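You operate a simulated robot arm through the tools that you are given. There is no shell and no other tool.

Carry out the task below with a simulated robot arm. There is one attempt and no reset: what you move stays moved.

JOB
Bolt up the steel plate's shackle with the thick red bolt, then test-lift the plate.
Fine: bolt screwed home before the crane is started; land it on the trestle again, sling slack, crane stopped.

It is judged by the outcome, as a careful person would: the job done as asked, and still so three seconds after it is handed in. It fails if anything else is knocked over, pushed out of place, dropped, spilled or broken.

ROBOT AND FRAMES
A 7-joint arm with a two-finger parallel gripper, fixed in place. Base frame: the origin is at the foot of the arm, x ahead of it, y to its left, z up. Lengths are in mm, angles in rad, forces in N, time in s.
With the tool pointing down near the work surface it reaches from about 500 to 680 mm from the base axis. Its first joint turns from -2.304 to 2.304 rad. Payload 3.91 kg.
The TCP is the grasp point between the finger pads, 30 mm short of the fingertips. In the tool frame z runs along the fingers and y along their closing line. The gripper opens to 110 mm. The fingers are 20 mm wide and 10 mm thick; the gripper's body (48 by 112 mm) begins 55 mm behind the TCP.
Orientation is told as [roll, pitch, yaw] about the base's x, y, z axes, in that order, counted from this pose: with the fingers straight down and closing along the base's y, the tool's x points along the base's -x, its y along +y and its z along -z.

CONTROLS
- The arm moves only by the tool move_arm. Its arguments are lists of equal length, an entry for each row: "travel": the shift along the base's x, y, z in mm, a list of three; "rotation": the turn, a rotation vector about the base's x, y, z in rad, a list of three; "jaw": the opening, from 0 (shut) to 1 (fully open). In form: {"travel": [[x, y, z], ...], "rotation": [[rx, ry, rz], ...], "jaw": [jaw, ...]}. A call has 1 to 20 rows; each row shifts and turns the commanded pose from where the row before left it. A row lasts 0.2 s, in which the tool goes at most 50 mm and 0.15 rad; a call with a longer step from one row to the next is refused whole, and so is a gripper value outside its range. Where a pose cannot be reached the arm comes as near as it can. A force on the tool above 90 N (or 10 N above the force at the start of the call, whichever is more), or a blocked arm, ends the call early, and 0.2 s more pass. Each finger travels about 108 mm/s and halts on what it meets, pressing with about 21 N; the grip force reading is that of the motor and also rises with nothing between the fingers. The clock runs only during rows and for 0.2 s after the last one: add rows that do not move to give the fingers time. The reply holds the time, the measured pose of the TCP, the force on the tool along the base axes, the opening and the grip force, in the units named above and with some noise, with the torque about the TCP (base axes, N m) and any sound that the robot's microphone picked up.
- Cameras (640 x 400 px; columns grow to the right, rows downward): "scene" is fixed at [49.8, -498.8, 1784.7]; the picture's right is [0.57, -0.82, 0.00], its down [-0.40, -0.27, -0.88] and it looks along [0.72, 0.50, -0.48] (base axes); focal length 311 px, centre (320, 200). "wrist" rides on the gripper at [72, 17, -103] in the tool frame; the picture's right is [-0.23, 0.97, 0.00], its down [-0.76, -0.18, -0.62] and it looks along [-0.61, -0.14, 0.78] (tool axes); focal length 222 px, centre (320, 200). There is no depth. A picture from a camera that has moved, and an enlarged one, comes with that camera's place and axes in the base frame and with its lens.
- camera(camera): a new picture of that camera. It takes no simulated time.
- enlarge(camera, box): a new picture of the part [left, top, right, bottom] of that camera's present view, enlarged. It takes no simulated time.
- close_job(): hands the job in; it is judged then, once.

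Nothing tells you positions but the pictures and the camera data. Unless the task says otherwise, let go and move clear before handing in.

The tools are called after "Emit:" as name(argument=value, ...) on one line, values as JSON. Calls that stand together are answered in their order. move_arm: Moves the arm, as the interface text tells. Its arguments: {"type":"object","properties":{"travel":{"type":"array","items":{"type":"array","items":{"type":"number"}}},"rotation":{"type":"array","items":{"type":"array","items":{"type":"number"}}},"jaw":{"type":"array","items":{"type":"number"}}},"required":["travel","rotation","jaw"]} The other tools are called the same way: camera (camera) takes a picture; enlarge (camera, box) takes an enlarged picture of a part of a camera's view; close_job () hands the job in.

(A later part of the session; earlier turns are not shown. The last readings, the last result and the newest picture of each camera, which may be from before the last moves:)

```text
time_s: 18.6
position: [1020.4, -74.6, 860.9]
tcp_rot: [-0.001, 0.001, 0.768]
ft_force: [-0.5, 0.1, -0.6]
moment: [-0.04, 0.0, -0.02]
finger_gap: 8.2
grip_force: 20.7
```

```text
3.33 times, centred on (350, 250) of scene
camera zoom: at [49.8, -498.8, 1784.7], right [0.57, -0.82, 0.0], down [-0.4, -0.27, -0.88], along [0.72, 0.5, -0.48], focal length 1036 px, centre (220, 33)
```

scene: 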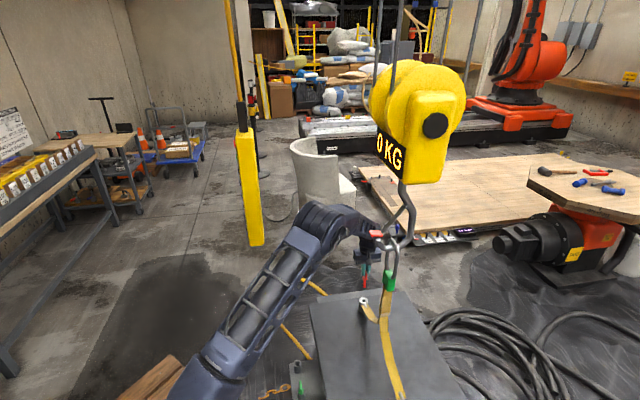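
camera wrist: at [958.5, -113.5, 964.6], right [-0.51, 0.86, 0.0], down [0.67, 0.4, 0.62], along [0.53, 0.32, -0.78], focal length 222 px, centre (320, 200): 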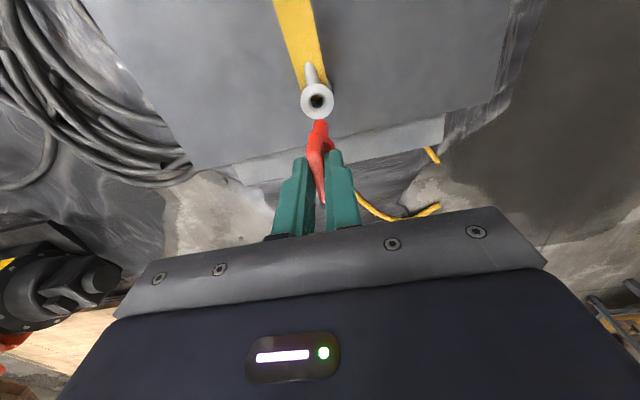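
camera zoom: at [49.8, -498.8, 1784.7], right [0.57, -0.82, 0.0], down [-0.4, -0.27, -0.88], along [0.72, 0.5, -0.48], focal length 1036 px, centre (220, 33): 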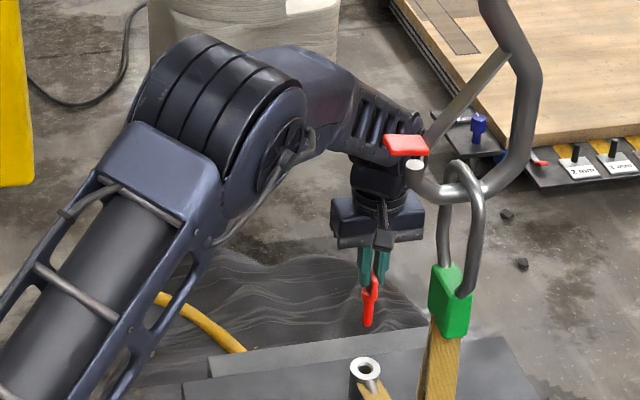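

Ring measured at about [1026, -78, 671]; the bolt axis needs a shift of about (+2, -3.2). Before inserting I'll wind the wrist positive (anticlockwise) to have travel for screwing clockwise, checking how far it turns.

Emit:
move_arm(travel=[[2, -3.2, 0], [0, 0, 0], [0, 0, 0], [0, 0, 0], [0, 0, 0], [0, 0, 0], [0, 0, 0], [0, 0, 0], [0, 0, 0], [0, 0, 0]], rotation=[[0, 0, 0], [0, 0, 0.15], [0, 0, 0.15], [0, 0, 0.15], [0, 0, 0.15], [0, 0, 0.15], [0, 0, 0.15], [0, 0, 0.15], [0, 0, 0.15], [0, 0, 0]], jaw=[0, 0, 0, 0, 0, 0, 0, 0, 0, 0])

Emit:
camera(camera="wrist")

Emit:
enlarge(camera="scene", box=[270, 190, 430, 310])

```text
time_s: 20.8
position: [1022.7, -67.4, 862.7]
tcp_rot: [0.001, 0.003, 1.979]
ft_force: [0.2, 0.6, -0.7]
moment: [0.0, 0.02, -0.01]
finger_gap: 8.1
grip_force: 21.4
```

```text
taken
camera wrist: at [1037.0, -139.2, 966.9], right [-0.98, -0.18, 0.0], down [-0.14, 0.77, 0.62], along [-0.11, 0.61, -0.78], focal length 222 px, centre (320, 200)
```

wrist: 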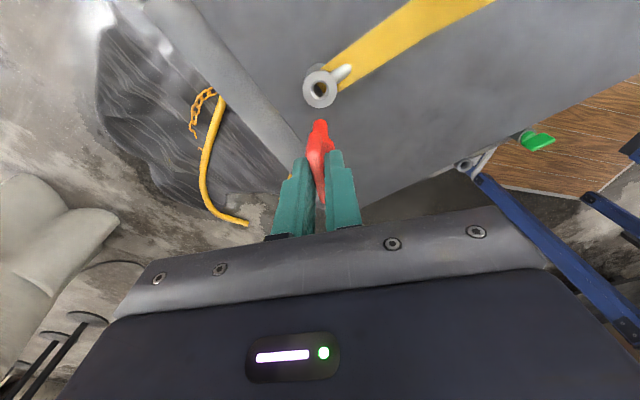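

```text
3.33 times, centred on (350, 250) of scene
camera zoom: at [49.8, -498.8, 1784.7], right [0.57, -0.82, 0.0], down [-0.4, -0.27, -0.88], along [0.72, 0.5, -0.48], focal length 1036 px, centre (220, 33)
```

zoom: 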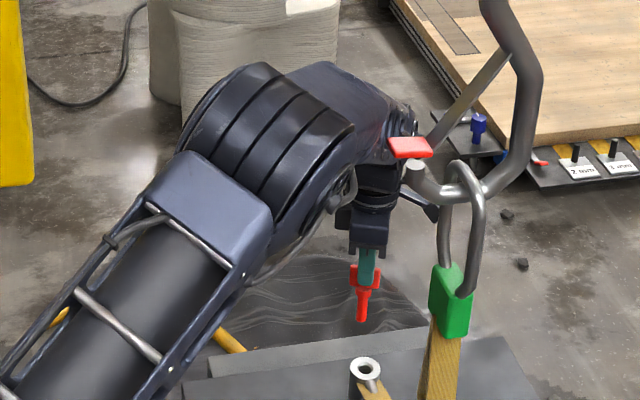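

The wrist is near its limit at yaw 1.97 (y strayed by 10 mm and the elbow swung). I'll back off the yaw somewhat and check.

Emit:
move_arm(travel=[[0, 0, 0], [0, 0, 0], [0, 0, 0], [0, 0, 0]], rotation=[[0, 0, -0.15], [0, 0, -0.15], [0, 0, 0], [0, 0, 0]], jaw=[0, 0, 0, 0])

Emit:
enlarge(camera="scene", box=[270, 190, 430, 310])

Emit:
camera(camera="wrist")

```text
time_s: 21.8
position: [1023.4, -74.6, 860.7]
tcp_rot: [0.0, 0.003, 1.671]
ft_force: [-0.2, 0.5, -2.4]
moment: [0.0, -0.01, -0.01]
finger_gap: 8.4
grip_force: 21.2
```

```text
3.33 times, centred on (350, 250) of scene
camera zoom: at [49.8, -498.8, 1784.7], right [0.57, -0.82, 0.0], down [-0.4, -0.27, -0.88], along [0.72, 0.5, -0.48], focal length 1036 px, centre (220, 33)
```

zoom: 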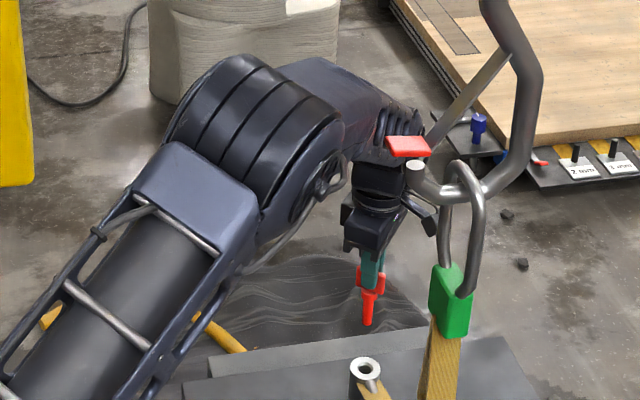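

```text
taken
camera wrist: at [1014.7, -148.2, 965.1], right [-0.99, 0.13, 0.0], down [0.1, 0.78, 0.62], along [0.08, 0.62, -0.78], focal length 222 px, centre (320, 200)
```

wrist: 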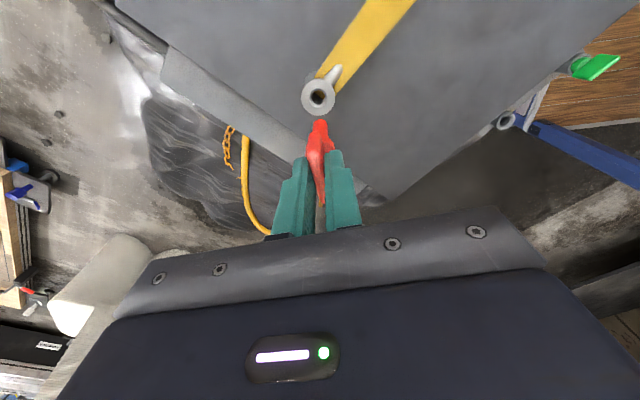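

Still slightly off; backing off another 0.3 rad for a clean, accurate pose.

Emit:
move_arm(travel=[[0, 0, 0], [0, 0, 0], [0, 0, 0], [0, 0, 0]], rotation=[[0, 0, -0.15], [0, 0, -0.15], [0, 0, 0], [0, 0, 0]], jaw=[0, 0, 0, 0])

Emit:
enlarge(camera="scene", box=[270, 190, 430, 310])

Emit:
enlarge(camera="wrist", box=[270, 70, 370, 150])

```text
time_s: 22.8
position: [1023.6, -78.3, 859.5]
tcp_rot: [-0.001, -0.001, 1.368]
ft_force: [-0.2, -0.5, -0.4]
moment: [0.01, -0.01, -0.01]
finger_gap: 8.3
grip_force: 21.0
```

```text
3.33 times, centred on (350, 250) of scene
camera zoom: at [49.8, -498.8, 1784.7], right [0.57, -0.82, 0.0], down [-0.4, -0.27, -0.88], along [0.72, 0.5, -0.48], focal length 1036 px, centre (220, 33)
```

zoom: 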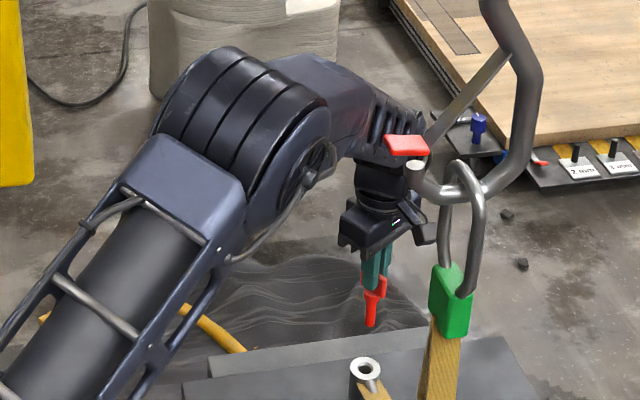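

```text
5.00 times, centred on (320, 110) of wrist
camera zoom: at [993.4, -146.3, 964.2], right [-0.91, 0.42, 0.0], down [0.33, 0.71, 0.62], along [0.26, 0.57, -0.78], focal length 1111 px, centre (320, 650)
```

zoom: 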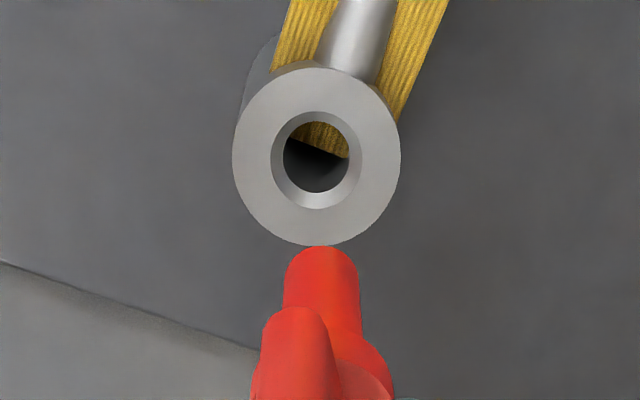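

Bolt and eye are now aligned within about a millimetre in both cameras. I'll nudge and descend to just above the hole, then check.

Emit:
move_arm(travel=[[0.6, -0.2, -10], [0, 0, -20], [0, 0, -20], [0, 0, -20], [0, 0, -12], [0, 0, 0]], rotation=[[0, 0, 0], [0, 0, 0], [0, 0, 0], [0, 0, 0], [0, 0, 0], [0, 0, 0]], jaw=[0, 0, 0, 0, 0, 0])

Emit:
enlarge(camera="scene", box=[340, 270, 400, 330])

Emit:
enlarge(camera="wrist", box=[270, 70, 370, 150])

Emit:
camera(camera="scene")

```text
time_s: 24.2
position: [1024.4, -78.7, 776.8]
tcp_rot: [0.0, 0.001, 1.368]
ft_force: [-0.5, -0.6, 0.1]
moment: [0.06, -0.03, -0.03]
finger_gap: 8.6
grip_force: 20.6
```

```text
6.67 times, centred on (370, 300) of scene
camera zoom: at [49.8, -498.8, 1784.7], right [0.57, -0.82, 0.0], down [-0.4, -0.27, -0.88], along [0.72, 0.5, -0.48], focal length 2072 px, centre (-13, -467)
```

zoom: 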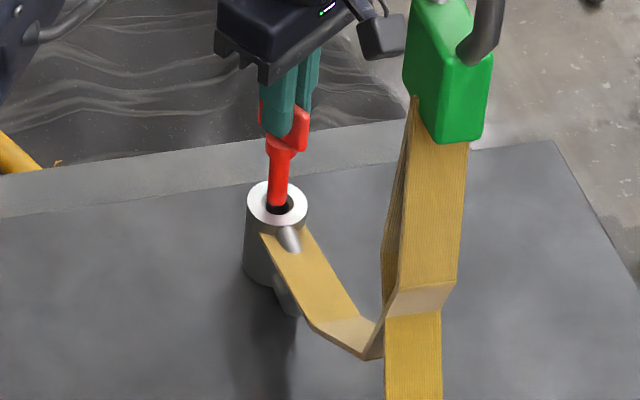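

```text
5.00 times, centred on (320, 110) of wrist
camera zoom: at [994.3, -145.0, 882.3], right [-0.91, 0.42, 0.0], down [0.33, 0.71, 0.62], along [0.26, 0.57, -0.78], focal length 1111 px, centre (320, 650)
```

zoom: 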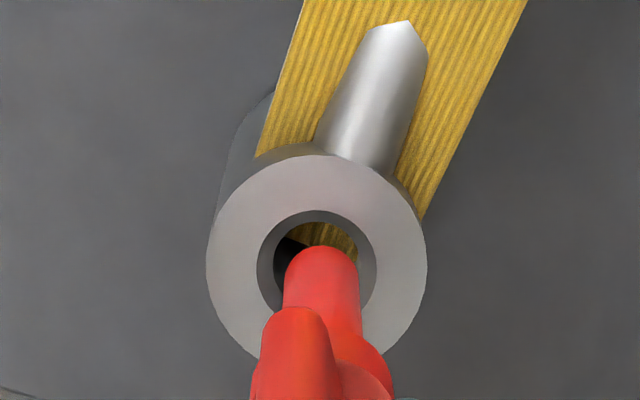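

```text
taken
```

scene: 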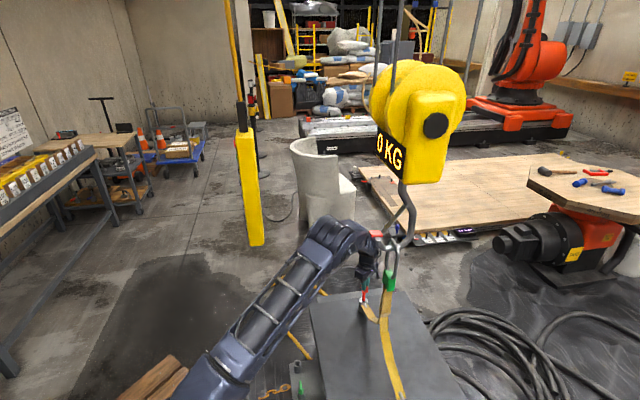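

Tip is about 15 mm above the hole. A last small nudge and a slow entry.

Emit:
move_arm(travel=[[0.3, -1.4, 0], [0, 0, -5], [0, 0, -5], [0, 0, -5], [0, 0, -4], [0, 0, -3], [0, 0, 0]], rotation=[[0, 0, 0], [0, 0, 0], [0, 0, 0], [0, 0, 0], [0, 0, 0], [0, 0, 0], [0, 0, 0]], jaw=[0, 0, 0, 0, 0, 0, 0])

Emit:
enlarge(camera="scene", box=[340, 270, 400, 330])

Emit:
enlarge(camera="wrist", box=[270, 70, 370, 150])

```text
time_s: 25.8
position: [1024.4, -80.4, 756.3]
tcp_rot: [0.0, 0.003, 1.368]
ft_force: [-0.2, -0.2, 0.3]
moment: [0.02, 0.0, -0.02]
finger_gap: 8.2
grip_force: 20.7
```

```text
6.67 times, centred on (370, 300) of scene
camera zoom: at [49.8, -498.8, 1784.7], right [0.57, -0.82, 0.0], down [-0.4, -0.27, -0.88], along [0.72, 0.5, -0.48], focal length 2072 px, centre (-13, -467)
```

zoom: 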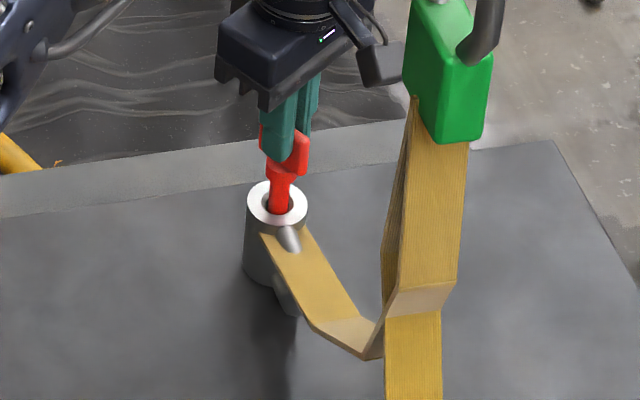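

```text
5.00 times, centred on (320, 110) of wrist
camera zoom: at [994.5, -146.7, 860.5], right [-0.91, 0.42, 0.0], down [0.33, 0.71, 0.62], along [0.26, 0.57, -0.78], focal length 1111 px, centre (320, 650)
```

zoom: 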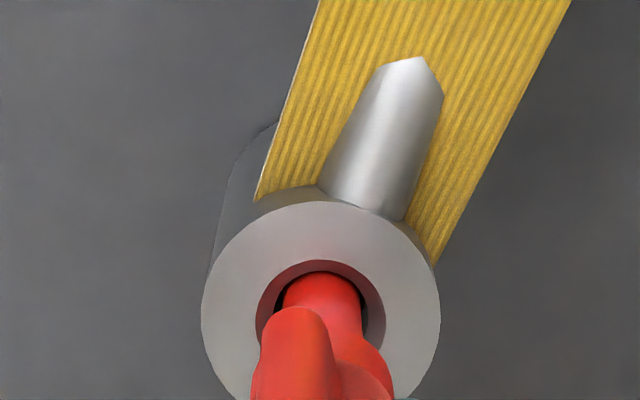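

The shank is in the hole, centred and without force. Continuing down slowly.

Emit:
move_arm(travel=[[0, 0, -4], [0, 0, -4], [0, 0, -4], [0, 0, -3], [0, 0, 0]], rotation=[[0, 0, 0], [0, 0, 0], [0, 0, 0], [0, 0, 0], [0, 0, 0]], jaw=[0, 0, 0, 0, 0])

Emit:
enlarge(camera="scene", box=[340, 270, 400, 330])

Emit:
enlarge(camera="wrist", box=[270, 80, 370, 160])

```text
time_s: 27.0
position: [1024.5, -78.8, 741.5]
tcp_rot: [0.001, -0.001, 1.369]
ft_force: [0.0, 1.0, -0.3]
moment: [-0.02, 0.0, 0.01]
finger_gap: 8.4
grip_force: 21.1
```

```text
6.67 times, centred on (370, 300) of scene
camera zoom: at [49.8, -498.8, 1784.7], right [0.57, -0.82, 0.0], down [-0.4, -0.27, -0.88], along [0.72, 0.5, -0.48], focal length 2072 px, centre (-13, -467)
```

zoom: 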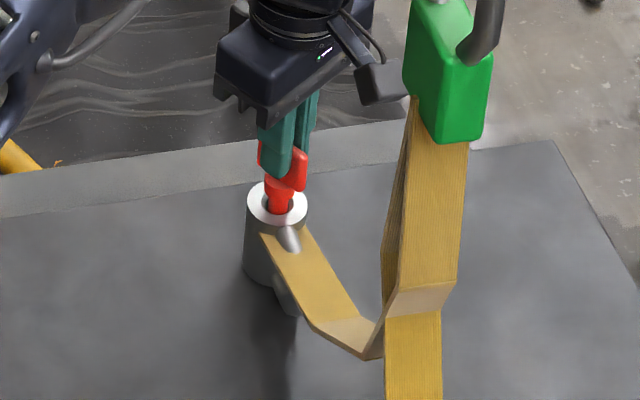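

```text
5.00 times, centred on (320, 120) of wrist
camera zoom: at [994.4, -146.7, 845.3], right [-0.91, 0.42, 0.0], down [0.33, 0.71, 0.62], along [0.26, 0.57, -0.78], focal length 1111 px, centre (320, 600)
```

zoom: 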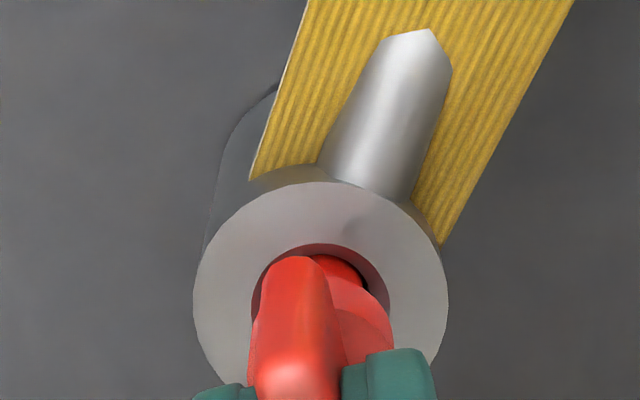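

No resistance yet, about 21 mm in. Continuing.

Emit:
move_arm(travel=[[0, 0, -3], [0, 0, -3], [0, 0, -2], [0, 0, 0]], rotation=[[0, 0, 0], [0, 0, 0], [0, 0, 0], [0, 0, 0]], jaw=[0, 0, 0, 0])

Emit:
enlarge(camera="scene", box=[340, 270, 400, 330])

Emit:
enlarge(camera="wrist", box=[270, 80, 370, 160])

```text
time_s: 28.0
position: [1023.3, -79.6, 733.6]
tcp_rot: [-0.002, -0.002, 1.367]
ft_force: [3.3, 5.4, 12.4]
moment: [0.19, -0.07, -0.01]
finger_gap: 8.5
grip_force: 20.9
```

```text
6.67 times, centred on (370, 300) of scene
camera zoom: at [49.8, -498.8, 1784.7], right [0.57, -0.82, 0.0], down [-0.4, -0.27, -0.88], along [0.72, 0.5, -0.48], focal length 2072 px, centre (-13, -467)
```

zoom: 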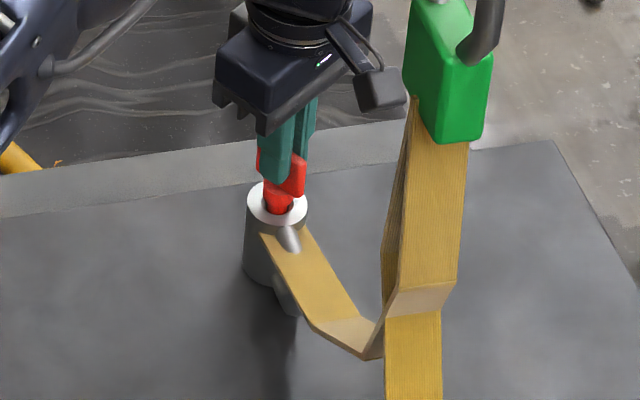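

```text
5.00 times, centred on (320, 120) of wrist
camera zoom: at [994.7, -146.4, 838.7], right [-0.91, 0.42, 0.0], down [0.33, 0.71, 0.62], along [0.26, 0.57, -0.78], focal length 1111 px, centre (320, 600)
```

zoom: 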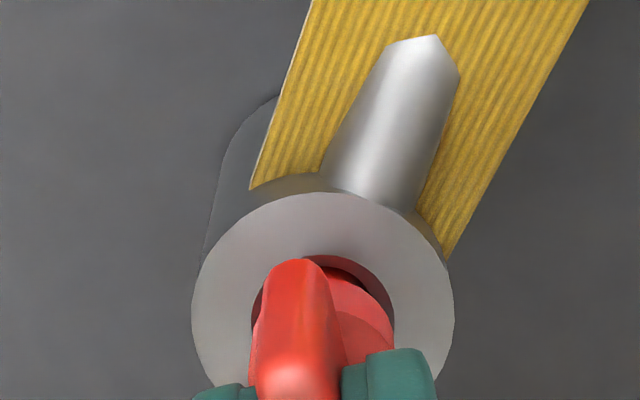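

Contact at the thread start (12 N up, small side force). I'll re-centre slightly and begin turning clockwise.

Emit:
move_arm(travel=[[0.3, 0.6, 0], [0, 0, 0], [0, 0, 0], [0, 0, 0], [0, 0, 0], [0, 0, 0]], rotation=[[0, 0, 0], [0, 0, -0.15], [0, 0, -0.15], [0, 0, -0.15], [0, 0, -0.15], [0, 0, 0]], jaw=[0, 0, 0, 0, 0, 0])

Emit:
enlarge(camera="wrist", box=[270, 80, 370, 160])

Emit:
enlarge(camera="scene", box=[340, 270, 400, 330])

```text
time_s: 29.4
position: [1024.4, -79.6, 731.4]
tcp_rot: [0.003, 0.001, 0.768]
ft_force: [-19.9, 6.5, 8.9]
moment: [0.0, 0.5, 0.06]
finger_gap: 8.4
grip_force: 21.2
```

```text
5.00 times, centred on (320, 120) of wrist
camera zoom: at [961.5, -116.6, 837.0], right [-0.51, 0.86, 0.0], down [0.67, 0.4, 0.62], along [0.53, 0.32, -0.78], focal length 1111 px, centre (320, 600)
```

zoom: 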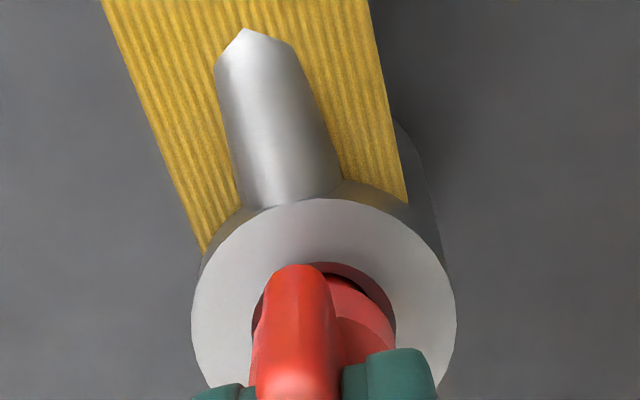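

```text
6.67 times, centred on (370, 300) of scene
camera zoom: at [49.8, -498.8, 1784.7], right [0.57, -0.82, 0.0], down [-0.4, -0.27, -0.88], along [0.72, 0.5, -0.48], focal length 2072 px, centre (-13, -467)
```

zoom: 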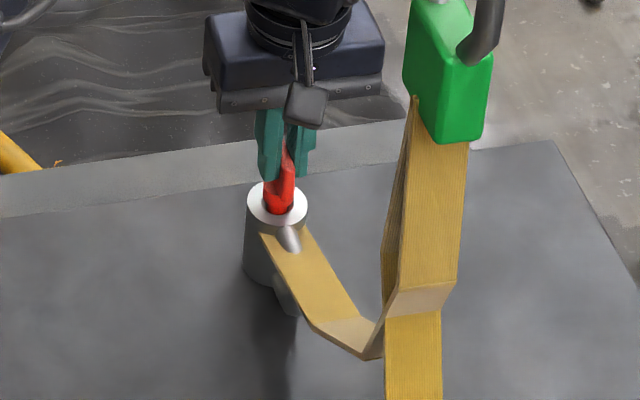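

Side force comes from the handle being gripped about 2 mm off the bolt axis, so I'll rotate about the bolt axis instead, compensating as I turn.

Emit:
move_arm(travel=[[-1.2, 0.4, 0], [-0.19, 0.23, 0], [-0.155, 0.257, 0], [-0.115, 0.277, 0], [-0.072, 0.291, 0], [0, 0, 0]], rotation=[[0, 0, 0], [0, 0, -0.15], [0, 0, -0.15], [0, 0, -0.15], [0, 0, -0.15], [0, 0, 0]], jaw=[0, 0, 0, 0, 0, 0])

Emit:
enlarge(camera="wrist", box=[270, 80, 370, 160])

```text
time_s: 30.8
position: [1023.8, -78.3, 732.3]
tcp_rot: [0.0, 0.0, 0.168]
ft_force: [1.1, 2.8, -14.4]
moment: [0.08, -0.04, -0.01]
finger_gap: 8.2
grip_force: 21.2
```

```text
5.00 times, centred on (320, 120) of wrist
camera zoom: at [950.2, -72.8, 836.8], right [0.06, 1.0, 0.0], down [0.78, -0.05, 0.62], along [0.62, -0.04, -0.78], focal length 1111 px, centre (320, 600)
```

zoom: 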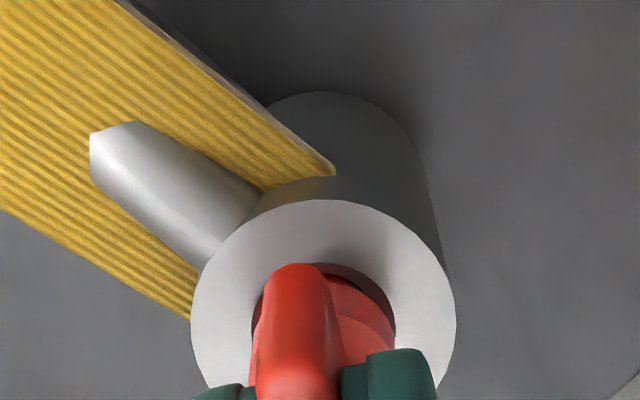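

The thread is biting: the bolt now pulls the tool down (−14 N). I'll lower 1 mm to learn the stiffness, then follow the thread down as I turn.

Emit:
move_arm(travel=[[0, 0, -1], [0, 0, 0]], rotation=[[0, 0, 0], [0, 0, 0]], jaw=[0, 0])

```text
time_s: 31.4
position: [1022.8, -77.6, 731.8]
tcp_rot: [-0.001, -0.001, 0.17]
ft_force: [-5.9, 0.3, -0.2]
moment: [-0.03, 0.36, 0.02]
finger_gap: 8.4
grip_force: 21.0
```

Stiffness is about 14 N/mm and the thread advances roughly 2.7 mm per rad. Continuing to turn clockwise while descending in step.

Emit:
move_arm(travel=[[-0.028, 0.298, -0.4], [0.017, 0.299, -0.4], [0.062, 0.293, -0.4], [0.105, 0.281, -0.4], [0, 0, 0]], rotation=[[0, 0, -0.15], [0, 0, -0.15], [0, 0, -0.15], [0, 0, -0.15], [0, 0, 0]], jaw=[0, 0, 0, 0, 0])

Emit:
enlarge(camera="wrist", box=[270, 80, 370, 160])

Emit:
enlarge(camera="scene", box=[340, 270, 400, 330])

```text
time_s: 32.6
position: [1024.8, -76.9, 731.3]
tcp_rot: [0.001, -0.002, -0.432]
ft_force: [-2.7, -1.7, 13.3]
moment: [-0.08, 0.06, 0.02]
finger_gap: 8.8
grip_force: 21.1
```

```text
5.00 times, centred on (320, 120) of wrist
camera zoom: at [965.9, -30.4, 835.4], right [0.61, 0.79, 0.0], down [0.62, -0.48, 0.62], along [0.49, -0.38, -0.78], focal length 1111 px, centre (320, 600)
```

zoom: 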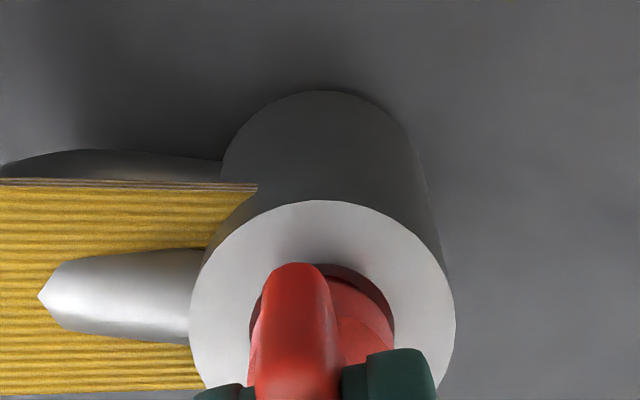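

```text
6.67 times, centred on (370, 300) of scene
camera zoom: at [49.8, -498.8, 1784.7], right [0.57, -0.82, 0.0], down [-0.4, -0.27, -0.88], along [0.72, 0.5, -0.48], focal length 2072 px, centre (-13, -467)
```

zoom: 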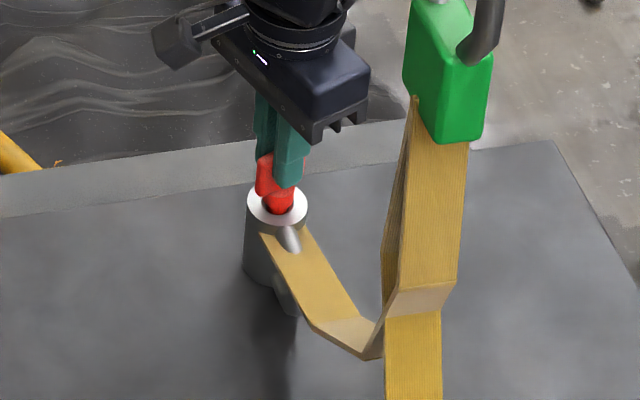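

Still threading in; the pitch looks nearer 1.4 mm/rad. Continuing the turn.

Emit:
move_arm(travel=[[0.145, 0.262, 0], [0.183, 0.237, 0], [0.217, 0.207, 0], [0.245, 0.172, 0], [0, 0, 0]], rotation=[[0, 0, -0.15], [0, 0, -0.15], [0, 0, -0.15], [0, 0, -0.15], [0, 0, 0]], jaw=[0, 0, 0, 0, 0])

Emit:
camera(camera="wrist")

Emit:
camera(camera="scene")

```text
time_s: 33.8
position: [1023.9, -74.6, 729.6]
tcp_rot: [0.0, 0.0, -1.033]
ft_force: [16.4, -5.8, 1.5]
moment: [-0.26, -0.45, 0.05]
finger_gap: 8.4
grip_force: 21.2
```

```text
taken
camera wrist: at [1002.5, -4.3, 834.6], right [0.95, 0.3, 0.0], down [0.24, -0.74, 0.62], along [0.19, -0.59, -0.78], focal length 222 px, centre (320, 200)
```

wrist: 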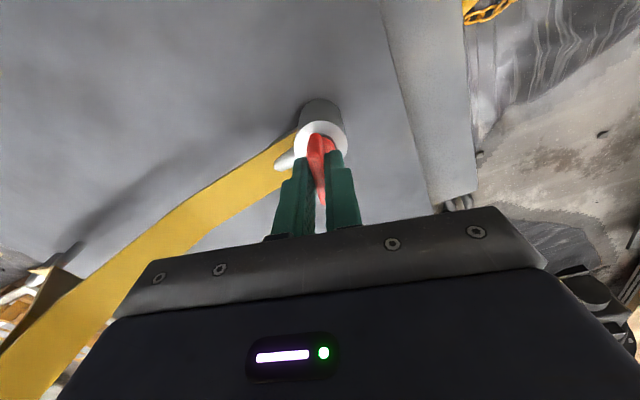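

```text
taken
```

scene: 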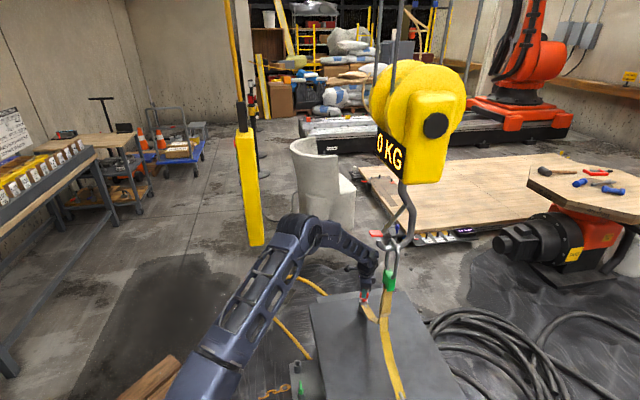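

Vertical force back to ~0, as predicted; some side force remains, so I re-centre (+1, −0.3) and keep turning, lowering 0.2 mm per step.

Emit:
move_arm(travel=[[1.0, -0.3, 0], [0.263, 0.048, -0.2], [0.267, 0.008, -0.2], [0.265, -0.032, -0.2], [0.256, -0.072, -0.2], [0, 0, 0]], rotation=[[0, 0, 0], [0, 0, -0.15], [0, 0, -0.15], [0, 0, -0.15], [0, 0, -0.15], [0, 0, 0]], jaw=[0, 0, 0, 0, 0, 0])

Emit:
enlarge(camera="wrist", box=[270, 80, 370, 160])

Emit:
enlarge(camera="scene", box=[270, 190, 430, 330])

```text
time_s: 35.2
position: [1023.7, -74.2, 729.1]
tcp_rot: [0.0, 0.0, -1.632]
ft_force: [-8.9, 4.5, 4.7]
moment: [0.27, 0.17, 0.0]
finger_gap: 8.2
grip_force: 20.8
```

```text
5.00 times, centred on (320, 120) of wrist
camera zoom: at [1048.1, -3.6, 833.9], right [0.96, -0.29, 0.0], down [-0.22, -0.75, 0.62], along [-0.18, -0.6, -0.78], focal length 1111 px, centre (320, 600)
```

zoom: 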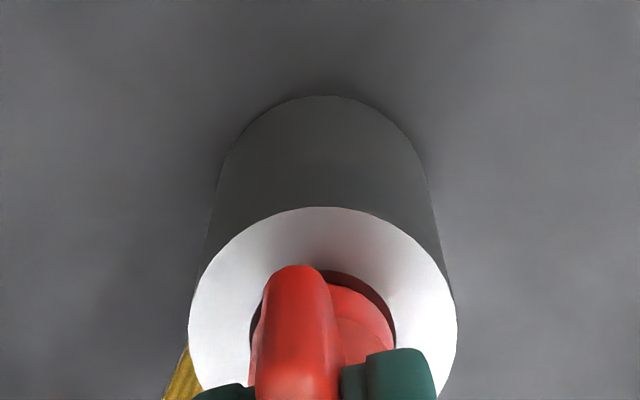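

```text
2.86 times, centred on (350, 260) of scene
camera zoom: at [49.8, -498.8, 1784.7], right [0.57, -0.82, 0.0], down [-0.4, -0.27, -0.88], along [0.72, 0.5, -0.48], focal length 888 px, centre (234, 29)
```

zoom: 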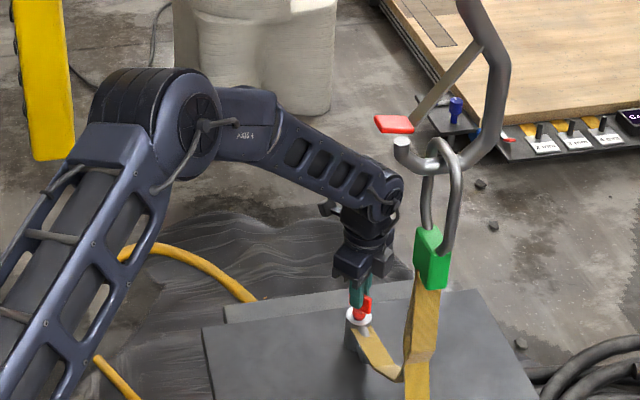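

Threading well. Continuing clockwise past −1.63 rad with small re-centring.

Emit:
move_arm(travel=[[-0.5, 0.3, 0], [0.244, -0.109, -0.17], [0.225, -0.144, -0.17], [0.201, -0.177, -0.17], [0.172, -0.204, -0.17], [0, 0, 0]], rotation=[[0, 0, 0], [0, 0, -0.15], [0, 0, -0.15], [0, 0, -0.15], [0, 0, -0.15], [0, 0, 0]], jaw=[0, 0, 0, 0, 0, 0])

Emit:
enlarge(camera="scene", box=[270, 190, 430, 330])

Emit:
enlarge(camera="wrist", box=[270, 80, 370, 160])

```text
time_s: 36.6
position: [1026.0, -75.2, 728.5]
tcp_rot: [0.0, 0.0, -2.232]
ft_force: [6.9, 9.5, -2.3]
moment: [0.46, -0.36, -0.01]
finger_gap: 8.4
grip_force: 20.8
```

```text
2.86 times, centred on (350, 260) of scene
camera zoom: at [49.8, -498.8, 1784.7], right [0.57, -0.82, 0.0], down [-0.4, -0.27, -0.88], along [0.72, 0.5, -0.48], focal length 888 px, centre (234, 29)
```

zoom: 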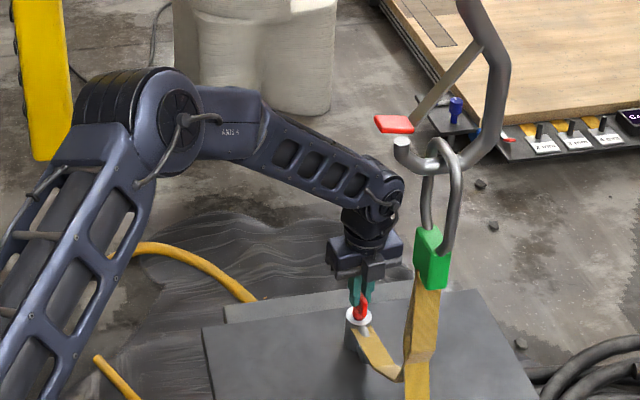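

```text
5.00 times, centred on (320, 120) of wrist
camera zoom: at [1085.4, -28.6, 833.2], right [0.63, -0.78, 0.0], down [-0.61, -0.49, 0.62], along [-0.48, -0.39, -0.78], focal length 1111 px, centre (320, 600)
```

zoom: 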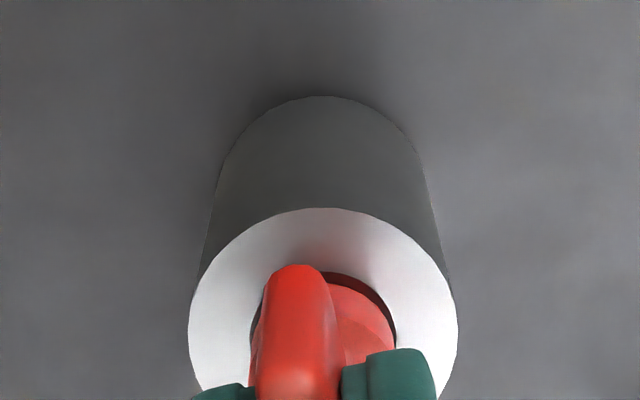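

Continuing clockwise; elbow is still well clear of the pendant and hook.

Emit:
move_arm(travel=[[0.4, 0.5, 0], [0.139, -0.227, -0.2], [0.104, -0.245, -0.2], [0.066, -0.259, -0.2], [0.026, -0.266, -0.2], [0, 0, 0]], rotation=[[0, 0, 0], [0, 0, -0.15], [0, 0, -0.15], [0, 0, -0.15], [0, 0, -0.15], [0, 0, 0]], jaw=[0, 0, 0, 0, 0, 0])

Emit:
enlarge(camera="scene", box=[270, 190, 430, 330])

Emit:
enlarge(camera="wrist", box=[270, 80, 370, 160])

```text
time_s: 38.0
position: [1027.1, -76.8, 728.8]
tcp_rot: [-0.001, 0.001, -2.831]
ft_force: [3.6, 1.9, 2.2]
moment: [0.04, -0.15, -0.02]
finger_gap: 8.1
grip_force: 21.3
```

```text
2.86 times, centred on (350, 260) of scene
camera zoom: at [49.8, -498.8, 1784.7], right [0.57, -0.82, 0.0], down [-0.4, -0.27, -0.88], along [0.72, 0.5, -0.48], focal length 888 px, centre (234, 29)
```

zoom: 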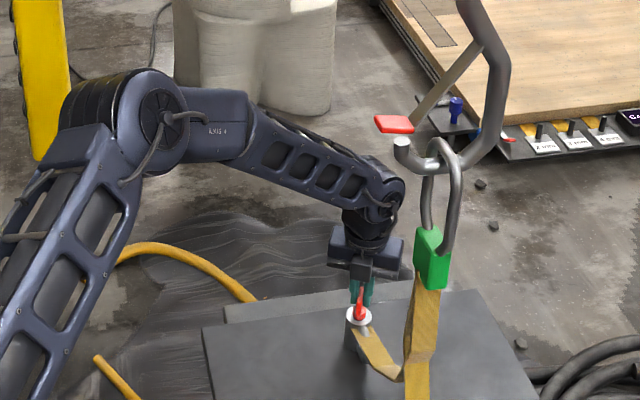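

```text
5.00 times, centred on (320, 120) of wrist
camera zoom: at [1102.5, -70.3, 832.4], right [0.08, -1.0, 0.0], down [-0.78, -0.06, 0.62], along [-0.62, -0.05, -0.78], focal length 1111 px, centre (320, 600)
```

zoom: 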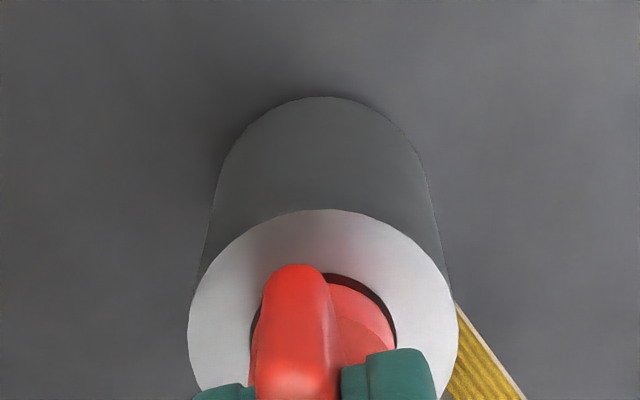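

Advancing about 1.3 mm/rad with low forces. Continuing the turn while the wrist allows.

Emit:
move_arm(travel=[[0.2, 0.1, 0], [-0.013, -0.266, -0.2], [-0.053, -0.261, -0.2], [-0.092, -0.251, -0.2], [-0.128, -0.234, -0.2], [0, 0, 0]], rotation=[[0, 0, 0], [0, 0, -0.15], [0, 0, -0.15], [0, 0, -0.15], [0, 0, -0.15], [0, 0, 0]], jaw=[0, 0, 0, 0, 0, 0])

Emit:
enlarge(camera="scene", box=[270, 190, 430, 330])

Emit:
enlarge(camera="wrist", box=[270, 80, 370, 160])

```text
time_s: 39.4
position: [1027.4, -78.1, 727.6]
tcp_rot: [0.001, -0.002, 2.854]
ft_force: [1.3, 0.0, 2.4]
moment: [-0.03, 0.0, 0.43]
finger_gap: 9.8
grip_force: 20.8
```

```text
2.86 times, centred on (350, 260) of scene
camera zoom: at [49.8, -498.8, 1784.7], right [0.57, -0.82, 0.0], down [-0.4, -0.27, -0.88], along [0.72, 0.5, -0.48], focal length 888 px, centre (234, 29)
```

zoom: 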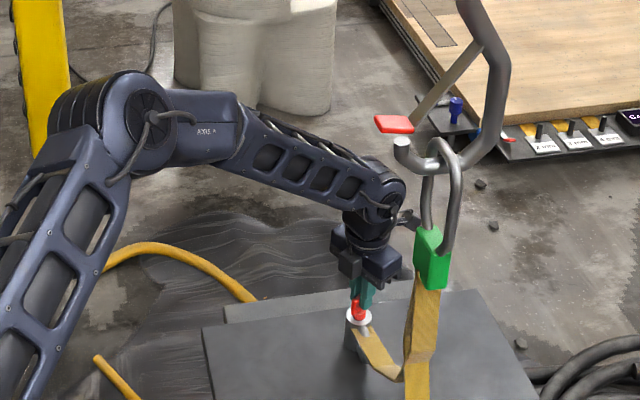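

```text
5.00 times, centred on (320, 120) of wrist
camera zoom: at [1092.8, -114.2, 831.6], right [-0.5, -0.87, 0.0], down [-0.68, 0.39, 0.62], along [-0.54, 0.31, -0.78], focal length 1111 px, centre (320, 600)
```

zoom: 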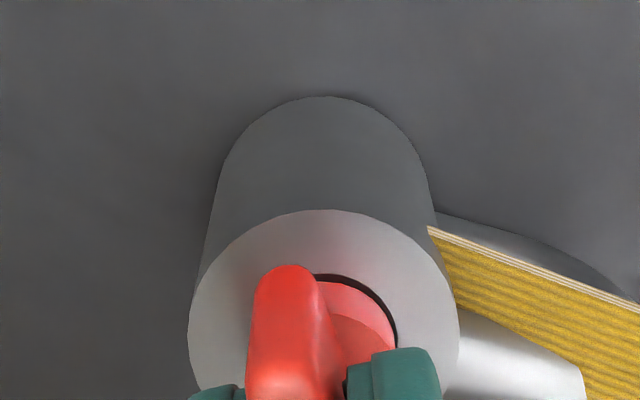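

A turning torque of 0.43 N·m has appeared and the handle twists slightly in the fingers — the bolt seems to be seating. Let me look closely before pushing further.

Emit:
enlarge(camera="scene", box=[350, 290, 380, 320])

Emit:
move_arm(travel=[[-0.08, -0.1, 0], [-0.08, -0.1, 0], [0, 0, 0]], rotation=[[0, 0, -0.07], [0, 0, -0.07], [0, 0, 0]], jaw=[0, 0, 0])

Emit:
enlarge(camera="wrist", box=[270, 80, 370, 160])

```text
13.33 times, centred on (365, 305) of scene
camera zoom: at [49.8, -498.8, 1784.7], right [0.57, -0.82, 0.0], down [-0.4, -0.27, -0.88], along [0.72, 0.5, -0.48], focal length 4145 px, centre (-280, -1200)
```

zoom: 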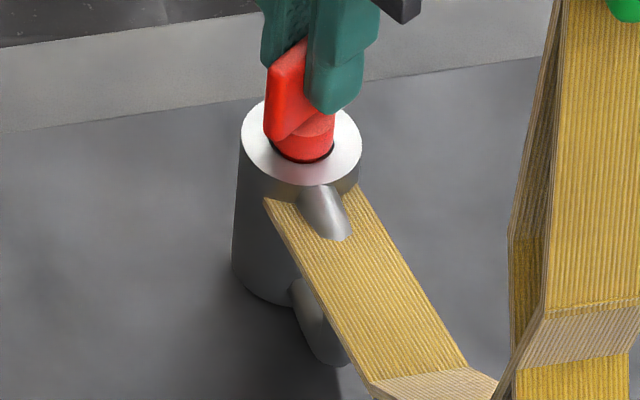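

```text
time_s: 40.2
position: [1026.3, -77.3, 726.9]
tcp_rot: [0.0, 0.0, 2.712]
ft_force: [2.2, 2.7, 3.4]
moment: [0.08, 0.09, 0.44]
finger_gap: 12.7
grip_force: 21.0
```

```text
5.00 times, centred on (320, 120) of wrist
camera zoom: at [1086.6, -122.8, 831.2], right [-0.61, -0.79, 0.0], down [-0.62, 0.48, 0.62], along [-0.49, 0.38, -0.78], focal length 1111 px, centre (320, 600)
```

zoom: 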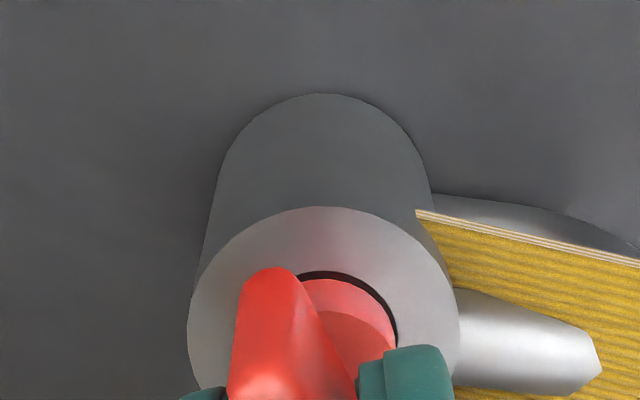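

The handle no longer turns with the tool (torque saturates at 0.44 N·m, grip slipping around it) and the collar is down on the eye: the bolt is home. I'll release and lift away to inspect.

Emit:
move_arm(travel=[[0, 0, 0], [0, 0, 0], [0, 0, 0], [0, 0, 0]], rotation=[[0, 0, 0], [0, 0, 0], [0, 0, 0], [0, 0, 0]], jaw=[0.25, 0.45, 0.45, 0.45])

Emit:
enlarge(camera="wrist", box=[240, 80, 400, 220])

Emit:
enlarge(camera="scene", box=[340, 270, 400, 330])

```text
time_s: 41.2
position: [1024.9, -77.8, 726.5]
tcp_rot: [-0.001, 0.0, 2.715]
ft_force: [-0.2, -0.4, -0.4]
moment: [0.02, 0.0, 0.0]
finger_gap: 49.6
grip_force: 0.0
```

```text
2.86 times, centred on (320, 150) of wrist
camera zoom: at [1086.8, -122.8, 831.4], right [-0.61, -0.79, 0.0], down [-0.62, 0.48, 0.62], along [-0.49, 0.38, -0.78], focal length 635 px, centre (320, 343)
```

zoom: 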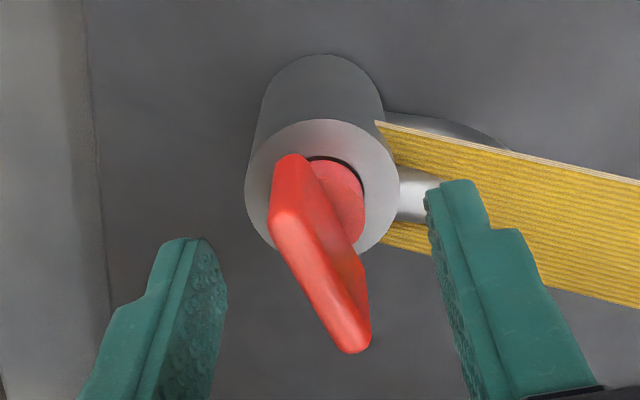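

```text
6.67 times, centred on (370, 300) of scene
camera zoom: at [49.8, -498.8, 1784.7], right [0.57, -0.82, 0.0], down [-0.4, -0.27, -0.88], along [0.72, 0.5, -0.48], focal length 2072 px, centre (-13, -467)
```

zoom: 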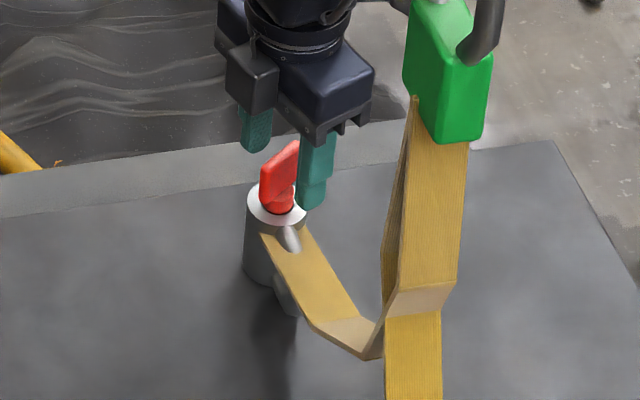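

Bolt stays put. To be sure it is truly home, I'll re-align with the handle (+0.21 rad), regrip and test-twist once more.

Emit:
move_arm(travel=[[0, 0, 0], [0, 0, 0], [0, 0, 0], [0, 0, 0], [0, 0, 0], [0, 0, 0]], rotation=[[0, 0, 0.11], [0, 0, 0.1], [0, 0, 0], [0, 0, 0], [0, 0, 0], [0, 0, 0]], jaw=[0.45, 0.45, 0.2, 0, 0, 0])

Emit:
enlarge(camera="wrist", box=[240, 80, 400, 220])

```text
time_s: 42.6
position: [1026.5, -77.3, 726.8]
tcp_rot: [0.001, -0.002, 2.927]
ft_force: [-0.6, 0.9, 0.0]
moment: [0.01, 0.03, 0.2]
finger_gap: 8.5
grip_force: 21.5
```

```text
2.86 times, centred on (320, 150) of wrist
camera zoom: at [1095.0, -109.4, 831.4], right [-0.43, -0.9, 0.0], down [-0.71, 0.34, 0.62], along [-0.56, 0.27, -0.78], focal length 635 px, centre (320, 343)
```

zoom: 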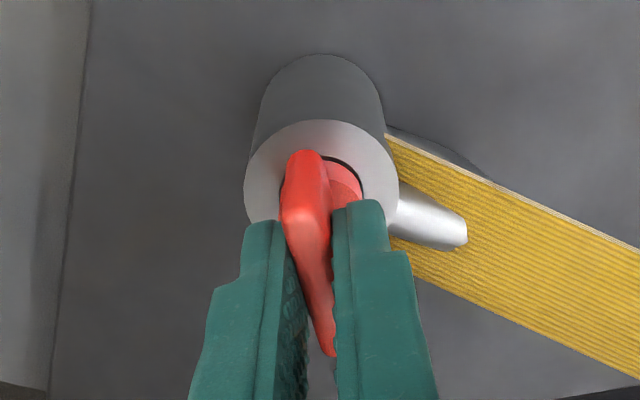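

Emit:
move_arm(travel=[[0, 0, 0], [0, 0, 0], [0, 0, 0]], rotation=[[0, 0, -0.06], [0, 0, -0.05], [0, 0, 0]], jaw=[0, 0, 0])

Emit:
enlarge(camera="wrist", box=[240, 80, 400, 220])

Emit:
enlarge(camera="scene", box=[350, 285, 385, 320])

```text
time_s: 43.4
position: [1027.5, -77.8, 725.8]
tcp_rot: [0.0, -0.001, 2.813]
ft_force: [-1.2, 2.4, -0.2]
moment: [0.1, 0.04, 0.42]
finger_gap: 10.5
grip_force: 20.9
```

```text
2.86 times, centred on (320, 150) of wrist
camera zoom: at [1091.1, -116.7, 831.4], right [-0.53, -0.85, 0.0], down [-0.66, 0.41, 0.62], along [-0.53, 0.33, -0.78], focal length 635 px, centre (320, 343)
```

zoom: 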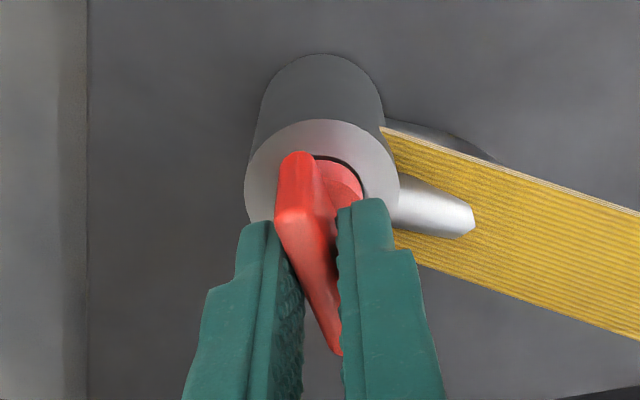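

```text
11.43 times, centred on (368, 302) of scene
camera zoom: at [49.8, -498.8, 1784.7], right [0.57, -0.82, 0.0], down [-0.4, -0.27, -0.88], along [0.72, 0.5, -0.48], focal length 3553 px, centre (-223, -971)
```

zoom: 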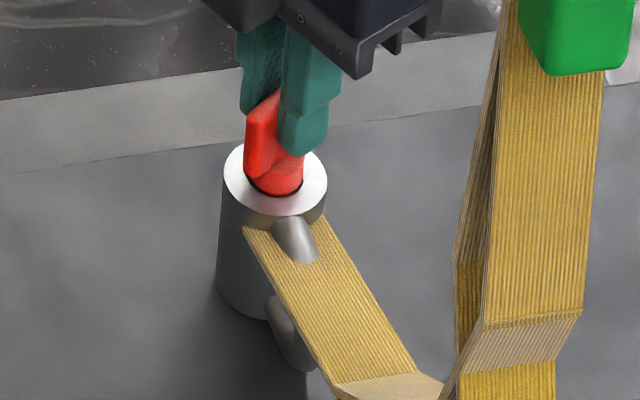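

Confirmed: torque rises immediately without the bolt moving — it is screwed home. Releasing and lifting clear.

Emit:
move_arm(travel=[[0, 0, 0], [0, 0, 0], [0, 0, 0], [0, 0, 15], [0, 0, 25], [0, 0, 35], [0, 0, 35], [0, 0, 35]], rotation=[[0, 0, 0], [0, 0, 0], [0, 0, 0], [0, 0, 0], [0, 0, 0], [0, 0, 0], [0, 0, 0], [0, 0, 0]], jaw=[0.25, 0.45, 0.45, 0.45, 0.45, 0.45, 0.45, 0.45])

Emit:
camera(camera="wrist")

Emit:
enlarge(camera="wrist", box=[260, 60, 380, 160])

Emit:
enlarge(camera="scene", box=[350, 285, 385, 320])

Emit:
camera(camera="scene")

```text
time_s: 45.2
position: [1025.7, -79.0, 871.1]
tcp_rot: [0.001, 0.0, 2.814]
ft_force: [0.6, 0.5, 0.1]
moment: [0.01, 0.01, 0.02]
finger_gap: 49.5
grip_force: 0.0
```

```text
taken
camera wrist: at [1090.8, -117.4, 976.2], right [-0.53, -0.85, 0.0], down [-0.66, 0.41, 0.62], along [-0.53, 0.33, -0.78], focal length 222 px, centre (320, 200)
```

wrist: 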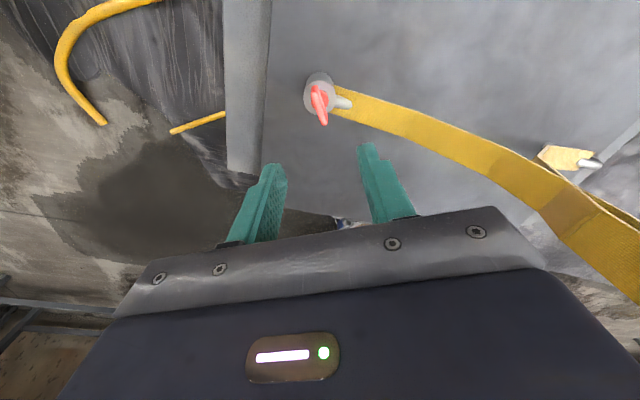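

```text
4.00 times, centred on (320, 110) of wrist
camera zoom: at [1090.8, -117.4, 976.2], right [-0.53, -0.85, 0.0], down [-0.66, 0.41, 0.62], along [-0.53, 0.33, -0.78], focal length 888 px, centre (320, 560)
```

zoom: 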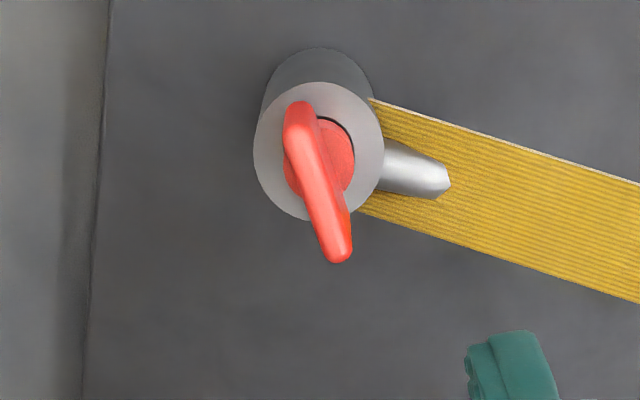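

```text
11.43 times, centred on (368, 302) of scene
camera zoom: at [49.8, -498.8, 1784.7], right [0.57, -0.82, 0.0], down [-0.4, -0.27, -0.88], along [0.72, 0.5, -0.48], focal length 3553 px, centre (-223, -971)
```

zoom: 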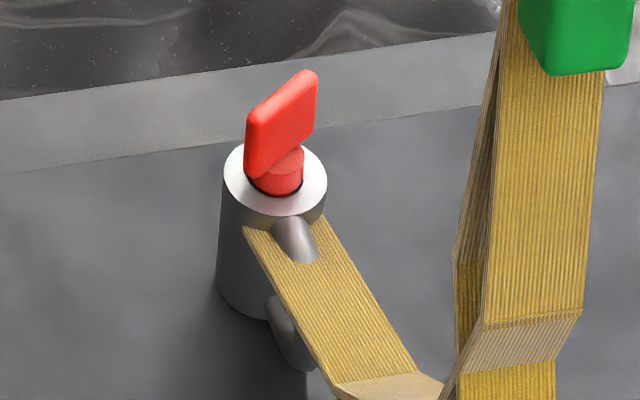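

```text
taken
```

scene: 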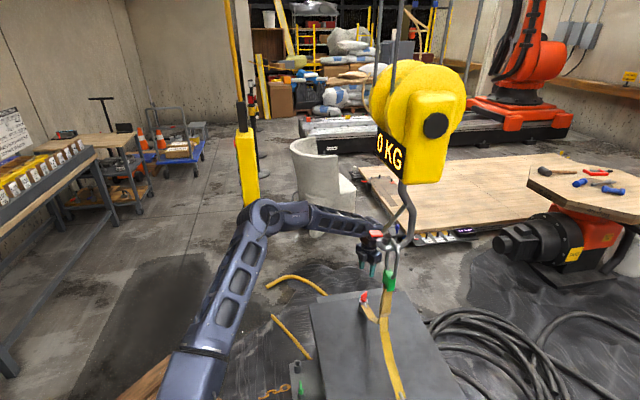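

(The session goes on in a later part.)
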